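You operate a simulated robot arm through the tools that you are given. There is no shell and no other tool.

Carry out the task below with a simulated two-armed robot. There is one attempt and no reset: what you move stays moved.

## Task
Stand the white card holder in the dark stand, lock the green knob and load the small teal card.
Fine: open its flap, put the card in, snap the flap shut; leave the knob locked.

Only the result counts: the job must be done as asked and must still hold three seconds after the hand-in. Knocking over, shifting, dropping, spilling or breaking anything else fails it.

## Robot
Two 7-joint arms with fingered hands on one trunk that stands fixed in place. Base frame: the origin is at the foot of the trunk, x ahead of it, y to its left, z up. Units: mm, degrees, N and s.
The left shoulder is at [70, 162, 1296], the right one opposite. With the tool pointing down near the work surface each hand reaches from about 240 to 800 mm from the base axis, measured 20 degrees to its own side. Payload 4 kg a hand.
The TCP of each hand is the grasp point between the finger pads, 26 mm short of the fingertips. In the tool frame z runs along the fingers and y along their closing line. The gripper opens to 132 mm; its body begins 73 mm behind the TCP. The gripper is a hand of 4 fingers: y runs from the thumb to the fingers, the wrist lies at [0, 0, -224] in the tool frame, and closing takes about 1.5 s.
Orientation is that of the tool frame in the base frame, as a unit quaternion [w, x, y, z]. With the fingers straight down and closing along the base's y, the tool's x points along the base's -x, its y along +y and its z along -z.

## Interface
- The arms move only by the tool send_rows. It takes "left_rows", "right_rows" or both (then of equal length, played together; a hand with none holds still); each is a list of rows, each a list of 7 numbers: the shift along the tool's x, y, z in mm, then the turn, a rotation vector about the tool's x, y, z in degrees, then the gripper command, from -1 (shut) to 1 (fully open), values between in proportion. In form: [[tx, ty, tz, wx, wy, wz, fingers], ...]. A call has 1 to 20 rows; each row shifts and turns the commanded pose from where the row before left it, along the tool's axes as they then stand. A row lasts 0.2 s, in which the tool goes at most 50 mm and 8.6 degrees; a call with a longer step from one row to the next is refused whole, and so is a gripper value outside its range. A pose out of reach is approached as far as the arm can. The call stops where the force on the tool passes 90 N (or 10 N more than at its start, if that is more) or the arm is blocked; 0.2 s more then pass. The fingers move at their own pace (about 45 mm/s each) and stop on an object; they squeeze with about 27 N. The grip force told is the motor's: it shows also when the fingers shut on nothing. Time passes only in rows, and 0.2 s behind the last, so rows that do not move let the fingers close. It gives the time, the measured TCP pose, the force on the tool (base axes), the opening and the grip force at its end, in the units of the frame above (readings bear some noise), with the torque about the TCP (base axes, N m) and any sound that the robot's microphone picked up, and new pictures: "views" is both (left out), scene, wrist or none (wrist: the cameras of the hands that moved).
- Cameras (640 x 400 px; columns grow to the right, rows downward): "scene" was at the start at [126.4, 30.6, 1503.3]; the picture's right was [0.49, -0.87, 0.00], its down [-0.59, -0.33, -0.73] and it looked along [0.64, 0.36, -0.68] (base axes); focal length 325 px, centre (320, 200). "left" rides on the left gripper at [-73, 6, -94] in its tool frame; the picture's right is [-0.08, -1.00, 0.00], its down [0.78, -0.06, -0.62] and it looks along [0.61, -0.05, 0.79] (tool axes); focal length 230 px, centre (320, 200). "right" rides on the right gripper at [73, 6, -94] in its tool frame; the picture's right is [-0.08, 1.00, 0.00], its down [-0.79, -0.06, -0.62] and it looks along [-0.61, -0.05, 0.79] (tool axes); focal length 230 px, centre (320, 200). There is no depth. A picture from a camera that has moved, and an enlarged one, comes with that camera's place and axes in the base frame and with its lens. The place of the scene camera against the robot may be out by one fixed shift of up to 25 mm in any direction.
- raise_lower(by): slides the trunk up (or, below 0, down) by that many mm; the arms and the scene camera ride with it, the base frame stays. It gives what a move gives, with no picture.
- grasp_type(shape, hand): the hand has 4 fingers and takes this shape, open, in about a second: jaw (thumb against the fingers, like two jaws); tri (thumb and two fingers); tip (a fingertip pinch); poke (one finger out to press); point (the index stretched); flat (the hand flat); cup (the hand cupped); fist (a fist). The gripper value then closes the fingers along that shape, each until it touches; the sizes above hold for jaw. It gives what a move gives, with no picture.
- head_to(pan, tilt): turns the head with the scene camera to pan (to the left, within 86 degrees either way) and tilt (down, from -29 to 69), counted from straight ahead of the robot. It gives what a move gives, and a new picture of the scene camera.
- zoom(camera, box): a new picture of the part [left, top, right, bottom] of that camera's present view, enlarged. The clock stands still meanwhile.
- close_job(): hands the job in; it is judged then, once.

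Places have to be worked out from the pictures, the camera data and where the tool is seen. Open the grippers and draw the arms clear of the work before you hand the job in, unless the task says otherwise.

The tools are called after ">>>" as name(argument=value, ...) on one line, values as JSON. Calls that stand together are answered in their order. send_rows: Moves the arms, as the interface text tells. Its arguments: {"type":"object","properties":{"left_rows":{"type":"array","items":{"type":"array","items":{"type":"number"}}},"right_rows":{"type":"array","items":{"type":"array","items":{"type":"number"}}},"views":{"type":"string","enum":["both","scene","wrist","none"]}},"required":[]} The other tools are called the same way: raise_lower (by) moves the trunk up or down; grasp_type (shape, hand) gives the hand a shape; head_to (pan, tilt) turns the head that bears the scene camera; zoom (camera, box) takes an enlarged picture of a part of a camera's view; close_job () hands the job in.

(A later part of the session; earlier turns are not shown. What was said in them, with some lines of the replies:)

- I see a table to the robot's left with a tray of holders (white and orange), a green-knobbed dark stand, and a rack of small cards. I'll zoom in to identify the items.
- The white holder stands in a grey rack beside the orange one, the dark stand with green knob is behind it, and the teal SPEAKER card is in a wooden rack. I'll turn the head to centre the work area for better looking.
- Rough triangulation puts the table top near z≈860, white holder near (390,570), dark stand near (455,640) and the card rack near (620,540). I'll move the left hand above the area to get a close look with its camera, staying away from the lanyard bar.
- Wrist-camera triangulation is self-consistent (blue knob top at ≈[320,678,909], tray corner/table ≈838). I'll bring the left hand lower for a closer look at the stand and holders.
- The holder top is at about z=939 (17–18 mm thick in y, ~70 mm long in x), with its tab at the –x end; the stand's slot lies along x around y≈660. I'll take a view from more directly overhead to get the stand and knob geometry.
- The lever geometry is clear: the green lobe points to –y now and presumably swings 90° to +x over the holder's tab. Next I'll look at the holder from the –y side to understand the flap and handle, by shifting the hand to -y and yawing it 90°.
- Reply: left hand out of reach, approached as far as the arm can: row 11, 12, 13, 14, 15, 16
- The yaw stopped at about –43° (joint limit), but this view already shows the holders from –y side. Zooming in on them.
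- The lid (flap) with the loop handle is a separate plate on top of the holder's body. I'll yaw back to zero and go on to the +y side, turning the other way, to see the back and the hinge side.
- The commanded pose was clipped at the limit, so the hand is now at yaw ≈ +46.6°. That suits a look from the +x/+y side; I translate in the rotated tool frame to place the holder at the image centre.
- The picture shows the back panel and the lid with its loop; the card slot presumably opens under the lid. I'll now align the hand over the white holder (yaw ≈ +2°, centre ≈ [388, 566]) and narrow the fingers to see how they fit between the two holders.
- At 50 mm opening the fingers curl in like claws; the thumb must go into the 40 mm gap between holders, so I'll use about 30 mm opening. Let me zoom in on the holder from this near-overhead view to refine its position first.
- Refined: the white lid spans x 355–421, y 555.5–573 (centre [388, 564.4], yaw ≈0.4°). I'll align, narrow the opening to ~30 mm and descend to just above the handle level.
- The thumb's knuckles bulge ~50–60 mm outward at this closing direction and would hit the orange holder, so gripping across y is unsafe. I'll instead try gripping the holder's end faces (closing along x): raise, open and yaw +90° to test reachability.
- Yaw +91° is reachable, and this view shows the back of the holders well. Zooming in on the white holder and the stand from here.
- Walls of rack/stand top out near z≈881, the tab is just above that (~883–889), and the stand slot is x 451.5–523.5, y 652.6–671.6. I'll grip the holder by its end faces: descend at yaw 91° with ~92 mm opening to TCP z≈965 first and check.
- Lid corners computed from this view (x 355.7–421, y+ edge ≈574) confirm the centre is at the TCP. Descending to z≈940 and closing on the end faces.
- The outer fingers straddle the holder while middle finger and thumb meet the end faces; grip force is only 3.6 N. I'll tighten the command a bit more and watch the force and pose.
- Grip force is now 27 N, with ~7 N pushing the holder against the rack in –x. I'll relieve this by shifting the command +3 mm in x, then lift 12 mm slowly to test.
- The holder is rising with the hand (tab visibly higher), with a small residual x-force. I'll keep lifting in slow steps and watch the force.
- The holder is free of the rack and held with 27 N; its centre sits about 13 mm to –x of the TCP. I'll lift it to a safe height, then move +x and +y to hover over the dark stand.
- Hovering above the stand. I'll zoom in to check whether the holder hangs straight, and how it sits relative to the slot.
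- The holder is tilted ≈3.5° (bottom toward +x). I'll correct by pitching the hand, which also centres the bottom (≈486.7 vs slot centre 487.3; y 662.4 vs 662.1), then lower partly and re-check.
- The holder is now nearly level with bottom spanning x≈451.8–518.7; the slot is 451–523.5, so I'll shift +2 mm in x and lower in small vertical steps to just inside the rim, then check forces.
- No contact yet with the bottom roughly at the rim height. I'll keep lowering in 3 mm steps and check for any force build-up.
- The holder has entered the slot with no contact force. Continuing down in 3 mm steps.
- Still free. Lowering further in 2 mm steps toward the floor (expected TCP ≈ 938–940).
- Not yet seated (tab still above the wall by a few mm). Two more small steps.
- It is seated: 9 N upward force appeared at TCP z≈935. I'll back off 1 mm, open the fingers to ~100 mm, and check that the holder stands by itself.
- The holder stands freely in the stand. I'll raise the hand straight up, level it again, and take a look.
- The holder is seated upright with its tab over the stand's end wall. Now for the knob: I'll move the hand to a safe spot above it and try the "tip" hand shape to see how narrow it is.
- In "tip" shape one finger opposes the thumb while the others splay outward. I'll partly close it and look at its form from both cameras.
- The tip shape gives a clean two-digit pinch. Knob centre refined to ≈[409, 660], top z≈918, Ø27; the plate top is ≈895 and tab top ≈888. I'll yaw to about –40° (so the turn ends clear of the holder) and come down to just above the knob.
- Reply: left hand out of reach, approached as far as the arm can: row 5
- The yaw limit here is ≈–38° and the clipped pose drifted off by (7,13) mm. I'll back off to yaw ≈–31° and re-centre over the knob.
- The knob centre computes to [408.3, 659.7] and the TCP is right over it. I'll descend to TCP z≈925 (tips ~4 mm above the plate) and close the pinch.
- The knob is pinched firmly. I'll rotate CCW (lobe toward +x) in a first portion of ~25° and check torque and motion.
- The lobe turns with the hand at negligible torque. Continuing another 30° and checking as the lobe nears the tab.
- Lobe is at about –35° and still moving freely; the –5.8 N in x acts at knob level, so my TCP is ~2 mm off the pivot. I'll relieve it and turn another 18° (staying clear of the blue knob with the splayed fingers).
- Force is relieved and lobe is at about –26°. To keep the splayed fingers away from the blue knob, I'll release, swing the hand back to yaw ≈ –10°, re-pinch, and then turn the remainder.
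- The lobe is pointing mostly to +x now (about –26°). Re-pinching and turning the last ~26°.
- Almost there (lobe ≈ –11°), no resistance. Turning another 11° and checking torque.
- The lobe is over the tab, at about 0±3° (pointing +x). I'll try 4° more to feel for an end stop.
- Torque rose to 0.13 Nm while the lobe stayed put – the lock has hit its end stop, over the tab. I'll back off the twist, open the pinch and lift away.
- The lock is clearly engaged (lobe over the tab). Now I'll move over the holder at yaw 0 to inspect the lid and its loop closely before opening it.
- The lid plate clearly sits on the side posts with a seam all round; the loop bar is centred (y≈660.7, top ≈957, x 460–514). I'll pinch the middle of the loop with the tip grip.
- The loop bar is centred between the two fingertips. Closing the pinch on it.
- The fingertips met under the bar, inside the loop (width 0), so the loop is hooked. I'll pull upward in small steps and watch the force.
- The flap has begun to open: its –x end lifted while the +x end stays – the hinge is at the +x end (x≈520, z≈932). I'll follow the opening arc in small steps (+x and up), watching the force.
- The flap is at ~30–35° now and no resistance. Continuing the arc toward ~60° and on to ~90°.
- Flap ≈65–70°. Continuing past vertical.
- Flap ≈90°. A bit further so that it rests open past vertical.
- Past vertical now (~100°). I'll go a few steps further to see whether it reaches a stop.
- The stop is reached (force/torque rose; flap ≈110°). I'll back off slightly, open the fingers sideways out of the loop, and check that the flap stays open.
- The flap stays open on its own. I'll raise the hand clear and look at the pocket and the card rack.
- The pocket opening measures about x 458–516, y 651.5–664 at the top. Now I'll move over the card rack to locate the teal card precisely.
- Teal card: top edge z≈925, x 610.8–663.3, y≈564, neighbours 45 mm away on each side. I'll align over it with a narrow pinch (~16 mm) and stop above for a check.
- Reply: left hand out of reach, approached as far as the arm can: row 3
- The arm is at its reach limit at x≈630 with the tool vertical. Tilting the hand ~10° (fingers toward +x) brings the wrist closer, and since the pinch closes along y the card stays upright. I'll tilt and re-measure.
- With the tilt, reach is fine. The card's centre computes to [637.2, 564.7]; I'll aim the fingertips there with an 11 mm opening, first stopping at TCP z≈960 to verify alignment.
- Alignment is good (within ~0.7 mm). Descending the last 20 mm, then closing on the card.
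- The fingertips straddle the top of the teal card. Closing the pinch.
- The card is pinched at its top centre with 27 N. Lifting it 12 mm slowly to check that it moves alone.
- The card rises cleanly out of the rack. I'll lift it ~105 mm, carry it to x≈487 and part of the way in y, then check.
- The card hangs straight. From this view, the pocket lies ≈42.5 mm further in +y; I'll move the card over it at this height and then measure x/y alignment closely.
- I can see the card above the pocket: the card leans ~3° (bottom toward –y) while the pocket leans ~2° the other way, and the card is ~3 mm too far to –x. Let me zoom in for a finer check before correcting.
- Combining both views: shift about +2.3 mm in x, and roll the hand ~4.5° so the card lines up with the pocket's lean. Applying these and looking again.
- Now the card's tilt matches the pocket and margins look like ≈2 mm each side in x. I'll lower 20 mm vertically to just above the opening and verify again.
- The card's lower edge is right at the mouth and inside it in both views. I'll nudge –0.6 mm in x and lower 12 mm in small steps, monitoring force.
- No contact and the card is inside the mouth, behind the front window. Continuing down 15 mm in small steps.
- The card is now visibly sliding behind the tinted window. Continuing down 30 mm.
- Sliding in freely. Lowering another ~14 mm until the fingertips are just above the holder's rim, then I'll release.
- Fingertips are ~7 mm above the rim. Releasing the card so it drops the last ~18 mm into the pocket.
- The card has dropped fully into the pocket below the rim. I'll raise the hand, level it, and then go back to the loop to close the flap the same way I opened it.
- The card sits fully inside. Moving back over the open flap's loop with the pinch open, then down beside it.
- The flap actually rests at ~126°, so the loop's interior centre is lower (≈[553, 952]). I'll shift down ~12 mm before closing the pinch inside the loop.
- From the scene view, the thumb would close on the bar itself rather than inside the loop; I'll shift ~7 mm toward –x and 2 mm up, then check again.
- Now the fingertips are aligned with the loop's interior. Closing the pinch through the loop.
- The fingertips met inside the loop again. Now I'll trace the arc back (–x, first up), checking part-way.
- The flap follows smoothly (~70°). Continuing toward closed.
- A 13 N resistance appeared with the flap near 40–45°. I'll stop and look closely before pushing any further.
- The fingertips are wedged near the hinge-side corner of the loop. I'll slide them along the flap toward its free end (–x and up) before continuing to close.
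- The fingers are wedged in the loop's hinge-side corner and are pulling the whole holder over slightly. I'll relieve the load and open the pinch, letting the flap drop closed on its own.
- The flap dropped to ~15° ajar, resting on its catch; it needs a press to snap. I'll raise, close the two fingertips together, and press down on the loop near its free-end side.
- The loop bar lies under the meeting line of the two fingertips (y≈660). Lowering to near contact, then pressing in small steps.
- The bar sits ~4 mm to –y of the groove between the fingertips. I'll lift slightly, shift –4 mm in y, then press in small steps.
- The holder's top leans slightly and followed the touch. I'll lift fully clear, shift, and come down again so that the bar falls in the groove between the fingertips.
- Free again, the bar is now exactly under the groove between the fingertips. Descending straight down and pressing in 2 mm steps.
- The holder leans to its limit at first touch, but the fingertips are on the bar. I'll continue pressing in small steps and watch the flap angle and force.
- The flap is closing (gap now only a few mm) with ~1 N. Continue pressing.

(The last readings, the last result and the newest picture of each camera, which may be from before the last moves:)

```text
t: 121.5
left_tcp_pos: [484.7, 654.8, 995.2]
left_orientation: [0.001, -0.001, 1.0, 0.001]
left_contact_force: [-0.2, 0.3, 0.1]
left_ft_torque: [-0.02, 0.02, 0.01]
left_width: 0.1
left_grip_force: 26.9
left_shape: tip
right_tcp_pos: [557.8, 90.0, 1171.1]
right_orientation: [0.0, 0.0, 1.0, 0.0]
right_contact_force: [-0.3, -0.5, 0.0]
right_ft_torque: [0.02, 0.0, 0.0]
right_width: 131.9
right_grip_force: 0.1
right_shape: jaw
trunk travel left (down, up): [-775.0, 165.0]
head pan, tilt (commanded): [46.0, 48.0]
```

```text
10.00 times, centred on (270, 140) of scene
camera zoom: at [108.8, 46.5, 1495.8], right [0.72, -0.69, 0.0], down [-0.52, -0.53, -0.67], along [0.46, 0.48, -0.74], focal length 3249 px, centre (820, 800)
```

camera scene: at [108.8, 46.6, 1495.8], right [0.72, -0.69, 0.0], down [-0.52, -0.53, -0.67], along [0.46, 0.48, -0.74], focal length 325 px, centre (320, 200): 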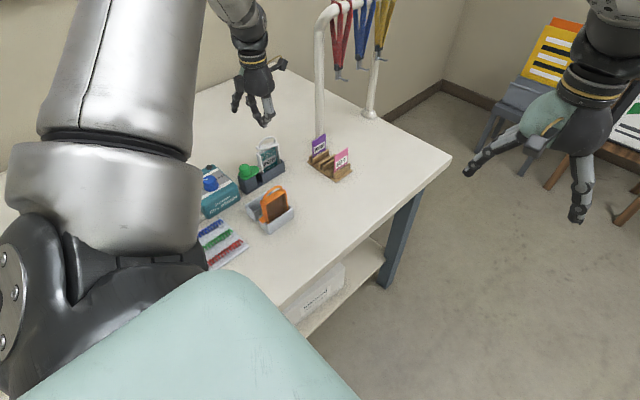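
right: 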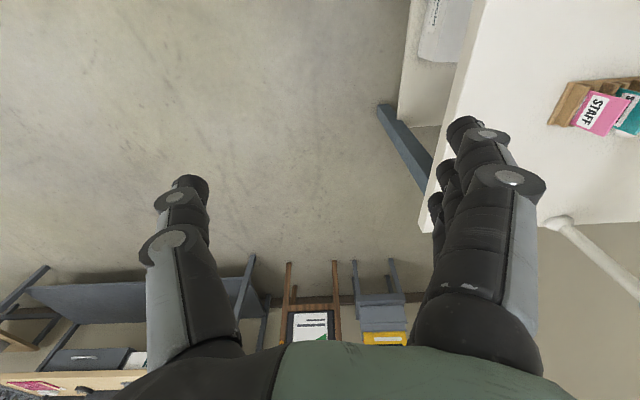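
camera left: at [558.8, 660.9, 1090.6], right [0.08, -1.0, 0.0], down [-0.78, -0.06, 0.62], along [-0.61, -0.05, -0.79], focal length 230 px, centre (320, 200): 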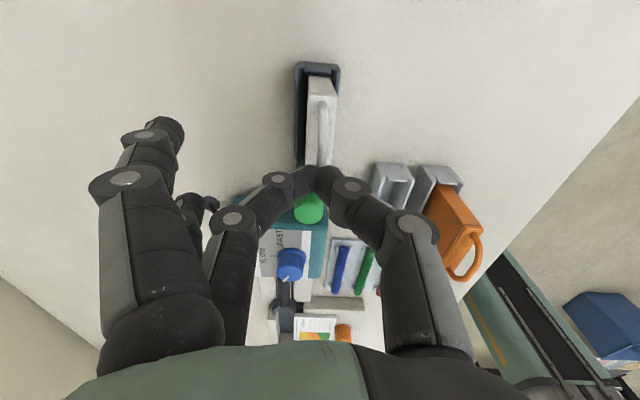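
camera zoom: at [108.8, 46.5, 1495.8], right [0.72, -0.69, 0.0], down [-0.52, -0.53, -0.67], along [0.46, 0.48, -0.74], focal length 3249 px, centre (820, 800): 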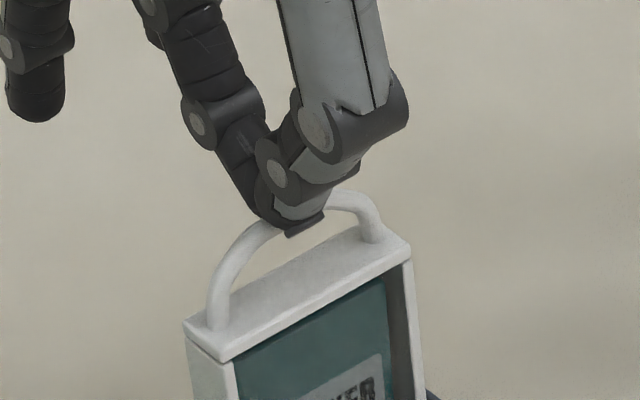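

The flap now looks flush. I'll press a few mm more to make sure it is fully snapped, watching the force.

>>> send_rows(left_rows=[[0, 0, 1.5, 0, 0, 0, -1], [0, 0, 1.5, 0, 0, 0, -1], [0, 0, 1.5, 0, 0, 0, -1], [0, 0, 0, 0, 0, 0, -1]], views="wrist")

>>> zoom(camera="scene", box=[250, 120, 290, 160])

>>> zoom(camera="left", box=[260, 100, 380, 220])

```text
t: 122.5
left_tcp_pos: [484.5, 653.8, 991.1]
left_orientation: [0.001, -0.002, 1.0, 0.002]
left_contact_force: [-1.2, -0.1, 7.9]
left_ft_torque: [0.04, -0.01, -0.03]
left_width: 0.0
left_grip_force: 27.9
left_shape: tip
right_tcp_pos: [558.4, 89.2, 1169.8]
right_orientation: [0.0, 0.0, 1.0, 0.0]
right_contact_force: [0.3, 0.5, -0.2]
right_ft_torque: [0.02, 0.01, -0.01]
right_width: 131.9
right_grip_force: 0.0
right_shape: jaw
trunk travel left (down, up): [-775.0, 165.0]
head pan, tilt (commanded): [46.0, 48.0]
camera left: at [558.8, 660.1, 1084.9], right [0.08, -1.0, 0.0], down [-0.79, -0.06, 0.62], along [-0.61, -0.05, -0.79], focal length 230 px, centre (320, 200)
```

left: 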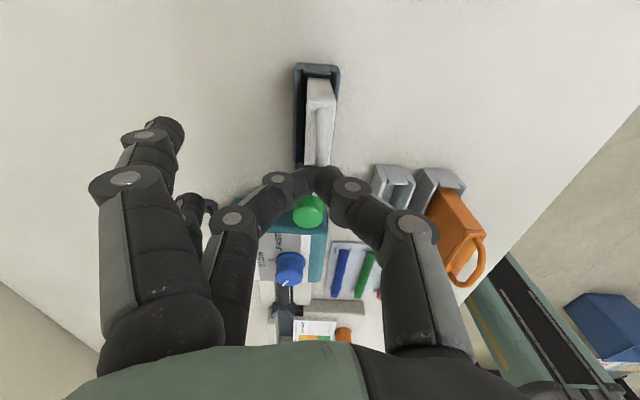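

```text
10.00 times, centred on (270, 140) of scene
camera zoom: at [107.8, 45.3, 1496.0], right [0.72, -0.69, 0.0], down [-0.52, -0.53, -0.67], along [0.47, 0.48, -0.74], focal length 3249 px, centre (820, 800)
```

zoom: 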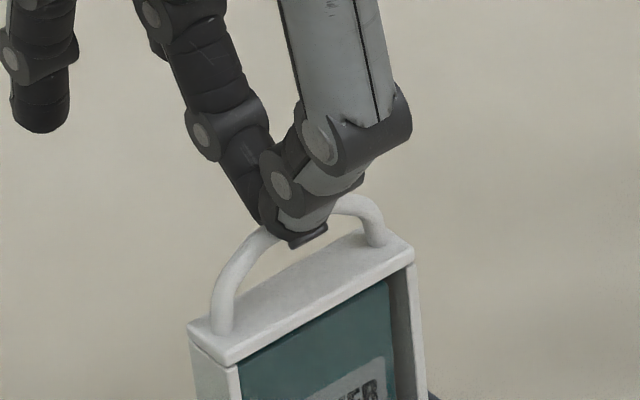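

```text
3.33 times, centred on (320, 160) of left
camera zoom: at [558.8, 660.1, 1084.9], right [0.08, -1.0, 0.0], down [-0.79, -0.06, 0.62], along [-0.61, -0.05, -0.79], focal length 767 px, centre (320, 333)
```

zoom: 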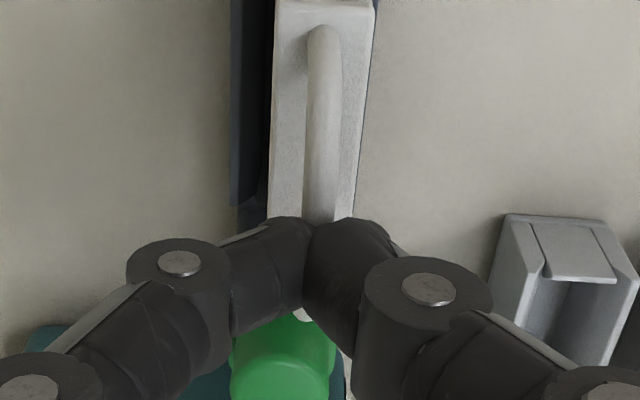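

Flap is flush under 8 N, but no click has been reported; I'll press harder (toward ~20–25 N) to be sure the catch engages.

>>> send_rows(left_rows=[[0, 0, 1.5, 0, 0, 0, -1], [0, 0, 1.5, 0, 0, 0, -1], [0, 0, 1.5, 0, 0, 0, -1], [0, 0, 0, 0, 0, 0, -1]], views="none")

>>> zoom(camera="scene", box=[245, 125, 295, 175])

```text
t: 123.5
left_tcp_pos: [483.6, 653.1, 988.3]
left_orientation: [0.003, -0.001, 1.0, 0.003]
left_contact_force: [1.9, 1.2, 26.9]
left_ft_torque: [0.09, -0.07, 0.01]
left_width: 0.1
left_grip_force: 27.3
left_shape: tip
right_tcp_pos: [556.2, 86.2, 1171.4]
right_orientation: [0.001, 0.001, 1.0, 0.001]
right_contact_force: [0.2, -0.1, 0.3]
right_ft_torque: [0.0, -0.02, -0.02]
right_width: 131.8
right_grip_force: 0.1
right_shape: jaw
trunk travel left (down, up): [-775.0, 165.0]
head pan, tilt (commanded): [46.0, 48.0]
```

```text
8.00 times, centred on (270, 150) of scene
camera zoom: at [106.1, 42.9, 1496.3], right [0.72, -0.69, 0.0], down [-0.52, -0.53, -0.67], along [0.47, 0.48, -0.74], focal length 2599 px, centre (720, 600)
```

zoom: 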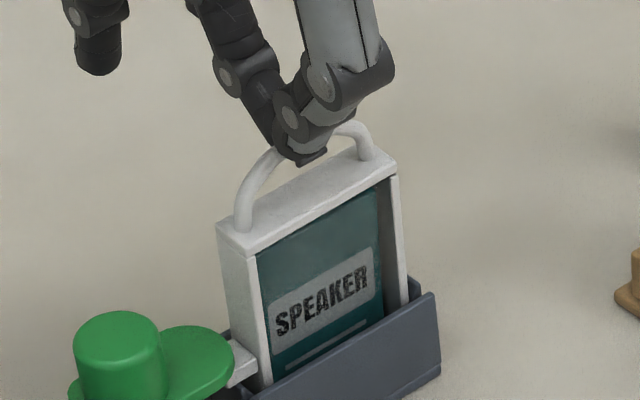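

Pressed with 27 N. Now I'll raise the hand and check that the flap stays shut.

>>> send_rows(left_rows=[[0, 0, -4, 0, 0, 0, -1], [0, 0, -6, 0, 0, 0, -1], [0, 0, -12, 0, 0, 0, -1], [0, 0, -20, 0, 0, 0, -1], [0, 0, -20, 0, 0, 0, -0.8], [0, 0, -20, 0, 0, 0, -0.5], [0, 0, 0, 0, 0, 0, -0.5]], views="both")

>>> zoom(camera="scene", box=[250, 130, 290, 165])

>>> zoom(camera="scene", box=[235, 130, 300, 195])

>>> zoom(camera="left", box=[270, 50, 370, 150])

```text
t: 125.1
left_tcp_pos: [485.1, 654.8, 1066.6]
left_orientation: [0.001, -0.002, 1.0, 0.001]
left_contact_force: [0.4, -0.2, 0.3]
left_ft_torque: [0.02, 0.02, -0.03]
left_width: 32.4
left_grip_force: 0.1
left_shape: tip
right_tcp_pos: [559.2, 90.0, 1170.2]
right_orientation: [0.0, 0.0, 1.0, 0.0]
right_contact_force: [-0.4, -0.8, -0.3]
right_ft_torque: [-0.03, 0.01, 0.02]
right_width: 131.9
right_grip_force: 0.1
right_shape: jaw
trunk travel left (down, up): [-775.0, 165.0]
head pan, tilt (commanded): [46.0, 48.0]
camera scene: at [109.1, 46.6, 1495.8], right [0.72, -0.69, 0.0], down [-0.52, -0.53, -0.67], along [0.46, 0.48, -0.74], focal length 325 px, centre (320, 200)
camera left: at [559.1, 661.2, 1160.4], right [0.08, -1.0, 0.0], down [-0.78, -0.06, 0.62], along [-0.62, -0.05, -0.79], focal length 230 px, centre (320, 200)
```

scene: 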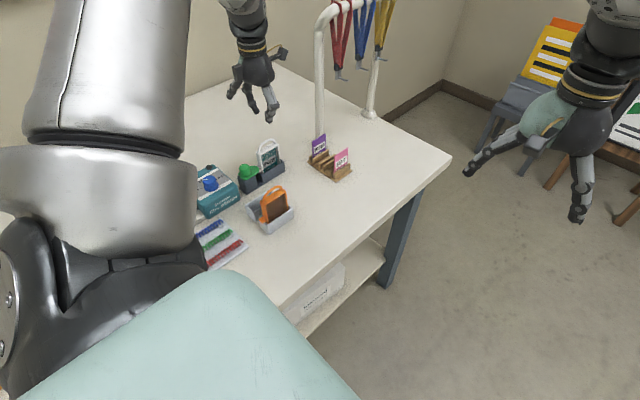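
left: 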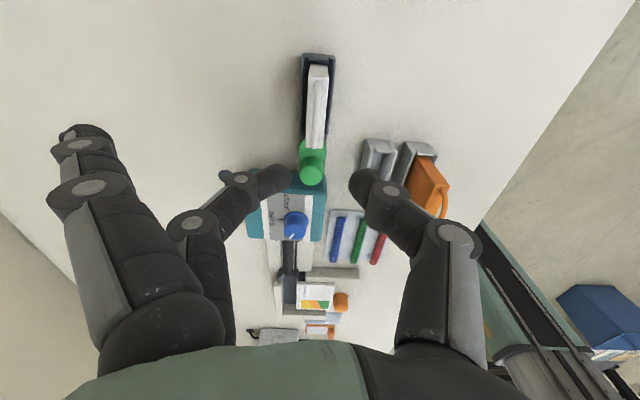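

```text
11.43 times, centred on (270, 148) of scene
camera zoom: at [109.1, 46.6, 1495.8], right [0.72, -0.69, 0.0], down [-0.52, -0.53, -0.67], along [0.46, 0.48, -0.74], focal length 3713 px, centre (891, 800)
```

zoom: 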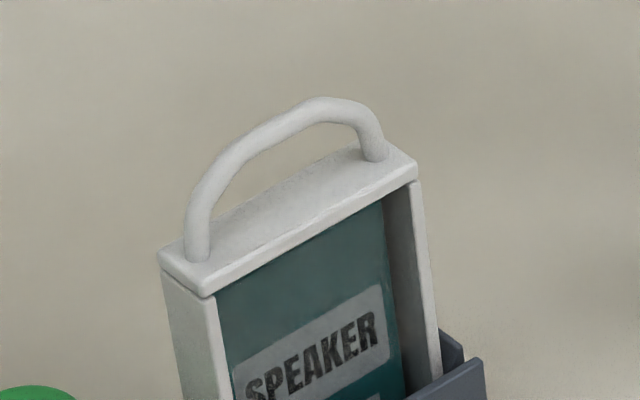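

```text
6.15 times, centred on (268, 162) of scene
camera zoom: at [109.1, 46.6, 1495.8], right [0.72, -0.69, 0.0], down [-0.52, -0.53, -0.67], along [0.46, 0.48, -0.74], focal length 1999 px, centre (643, 431)
```

zoom: 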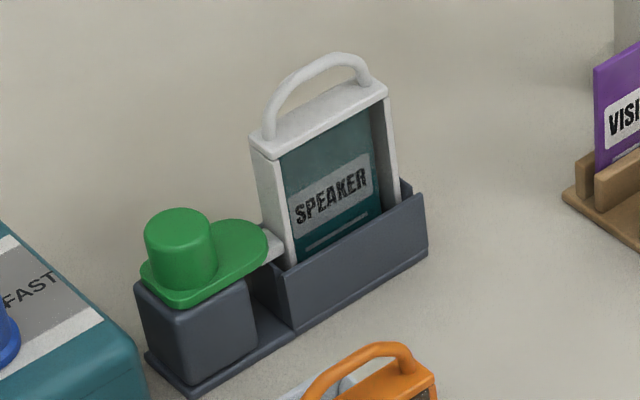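

```text
4.00 times, centred on (320, 100) of left
camera zoom: at [559.1, 661.2, 1160.4], right [0.08, -1.0, 0.0], down [-0.78, -0.06, 0.62], along [-0.62, -0.05, -0.79], focal length 920 px, centre (320, 600)
```

zoom: 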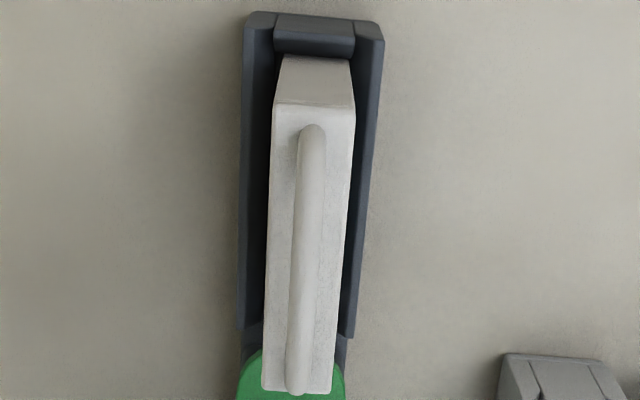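

The flap is flush and shut, card inside, and the lobe still over the tab. Let me check the knob's angle and the surroundings once more from the wrist camera.

>>> zoom(camera="left", box=[270, 110, 370, 200])

>>> zoom(camera="scene", box=[235, 150, 285, 200])

```text
4.44 times, centred on (320, 155) of left
camera zoom: at [559.1, 661.2, 1160.4], right [0.08, -1.0, 0.0], down [-0.78, -0.06, 0.62], along [-0.62, -0.05, -0.79], focal length 1022 px, centre (320, 400)
```

zoom: 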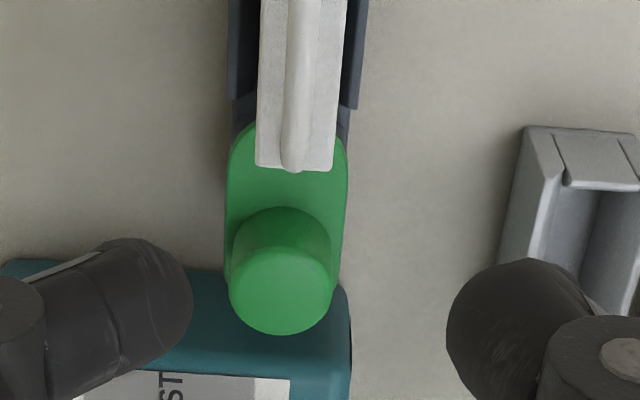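

```text
8.00 times, centred on (260, 175) of scene
camera zoom: at [109.1, 46.6, 1495.8], right [0.72, -0.69, 0.0], down [-0.52, -0.53, -0.67], along [0.46, 0.48, -0.74], focal length 2599 px, centre (800, 400)
```

zoom: 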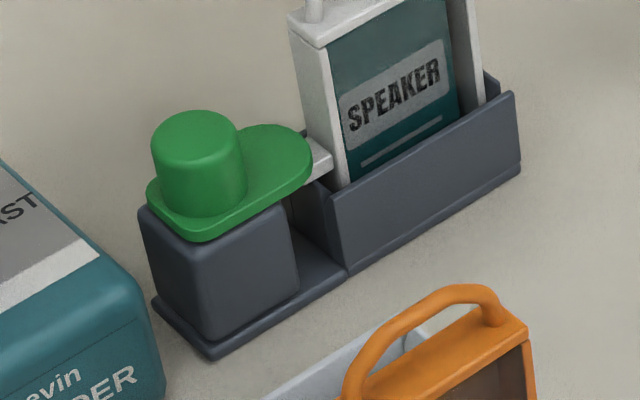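

Everything is in order: the lobe is aligned with the stand (≈90°) over the tab, the card is inside and the flap is flush. I'll now open the hand and withdraw the left arm up and back toward its starting place.

>>> send_rows(left_rows=[[0, 0, -25, 0, 0, 0, -0.5], [0, 0, -28, 0, 0, 0, -0.2], [0, 0, -28, 0, 0, 0, 0.2], [0, 0, -28, 0, 0, 0, 0.6], [0, 0, -28, 0, 0, 0, 1], [26, -26, -5, 0, 0, 0, 1], [26, -26, -5, 0, 0, 0, 1], [26, -26, -5, 0, 0, 0, 1], [26, -26, -5, 0, 0, 0, 1], [26, -26, -5, 0, 0, 0, 1], [26, -26, -5, 0, 0, 0, 1], [0, 0, 0, 0, 0, 0, 1]], views="both")

>>> zoom(camera="scene", box=[180, 120, 370, 280])

>>> zoom(camera="scene", box=[235, 130, 300, 195])

```text
t: 127.7
left_tcp_pos: [329.1, 497.5, 1233.6]
left_orientation: [-0.001, -0.001, 1.0, 0.001]
left_contact_force: [0.0, -0.4, -0.3]
left_ft_torque: [0.03, 0.01, -0.01]
left_width: 131.6
left_grip_force: 0.0
left_shape: tip
right_tcp_pos: [559.4, 90.9, 1170.1]
right_orientation: [0.0, -0.001, 1.0, 0.001]
right_contact_force: [0.3, 0.3, 0.2]
right_ft_torque: [0.0, -0.02, -0.01]
right_width: 131.8
right_grip_force: 0.0
right_shape: jaw
trunk travel left (down, up): [-775.0, 165.0]
head pan, tilt (commanded): [46.0, 48.0]
camera scene: at [109.6, 46.9, 1495.7], right [0.72, -0.69, 0.0], down [-0.52, -0.53, -0.67], along [0.46, 0.48, -0.74], focal length 325 px, centre (320, 200)
camera left: at [403.7, 504.4, 1327.1], right [0.08, -1.0, 0.0], down [-0.78, -0.06, 0.62], along [-0.62, -0.05, -0.79], focal length 230 px, centre (320, 200)
```

scene: 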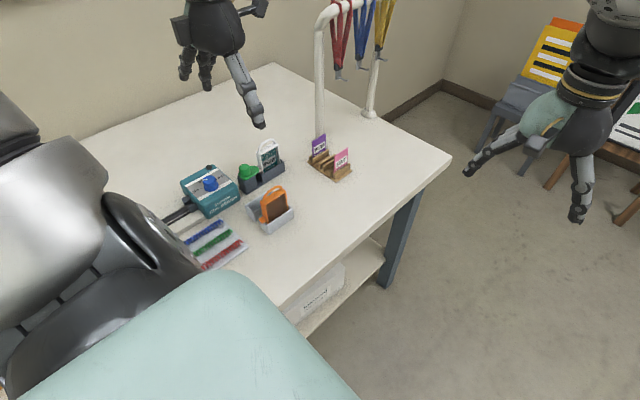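
left: 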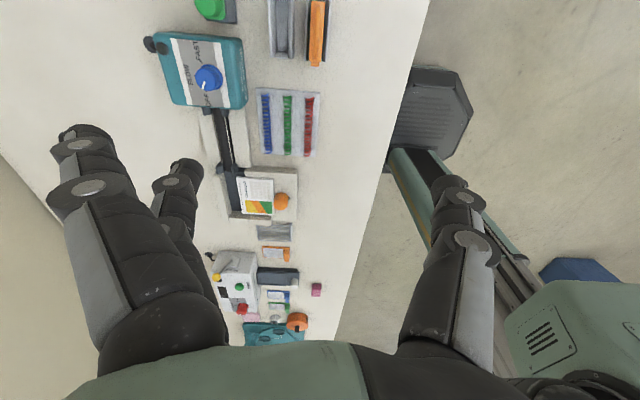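

```text
2.50 times, centred on (275, 200) of scene
camera zoom: at [109.6, 46.9, 1495.7], right [0.72, -0.69, 0.0], down [-0.52, -0.53, -0.67], along [0.46, 0.48, -0.74], focal length 812 px, centre (432, 200)
```

zoom: 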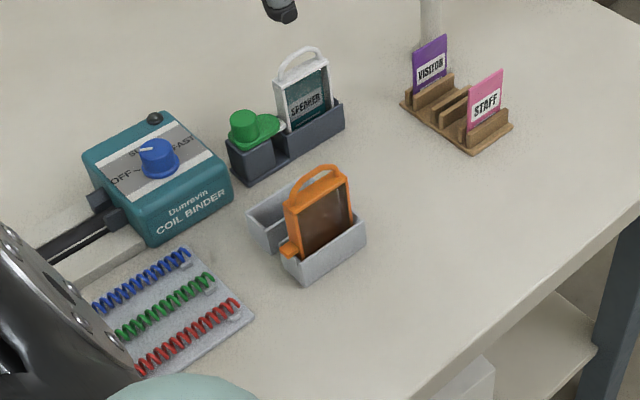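

```text
6.15 times, centred on (268, 162) of scene
camera zoom: at [109.6, 46.9, 1495.7], right [0.72, -0.69, 0.0], down [-0.52, -0.53, -0.67], along [0.46, 0.48, -0.74], focal length 1999 px, centre (643, 431)
```

zoom: 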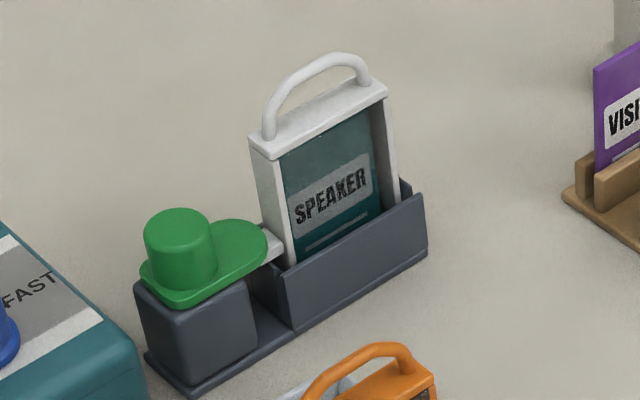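

All objects look undisturbed and the arm is clear. One last close look at the flap seam compared with its original closed state.

>>> zoom(camera="scene", box=[250, 130, 290, 160])

```text
13.33 times, centred on (270, 145) of scene
camera zoom: at [109.6, 46.9, 1495.7], right [0.72, -0.69, 0.0], down [-0.52, -0.53, -0.67], along [0.46, 0.48, -0.74], focal length 4332 px, centre (987, 933)
```

zoom: 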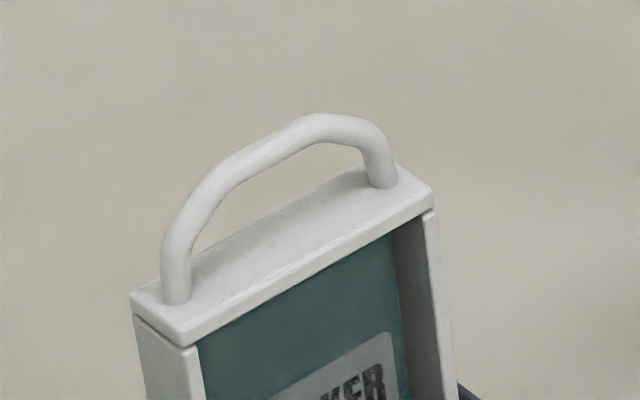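

The seam looks the same as before the flap was opened, so the flap is shut. The card is inside, the knob is locked over the tab, the grippers are open and the arms are clear, so I'm handing the job in.

>>> close_job()

```text
The job is handed in.
```

I've handed in the job. The white holder stands in the dark stand, with the SPEAKER card inside and its flap shut.

- **Holder:** it is seated in the slot, with its tab over the stand's end wall.
- **Knob:** I turned the green knob until it hit its stop. Its arm points along the stand and covers the tab. I eased off about 3° before letting go, and afterwards it still measured about 90°.
- **Card:** the teal card dropped fully into the pocket, behind the front window.
- **Flap:** I pressed it shut with about 27 N. The microphone picked up no click, so I judged it closed by the seam, which looks the same as before I opened it.

While closing the flap, my fingers jammed briefly in its loop and tilted the holder slightly in its slot. It settled back once I let go.

In the last pictures nothing else on the table looks moved. Both grippers are open and the arms are clear of the work.
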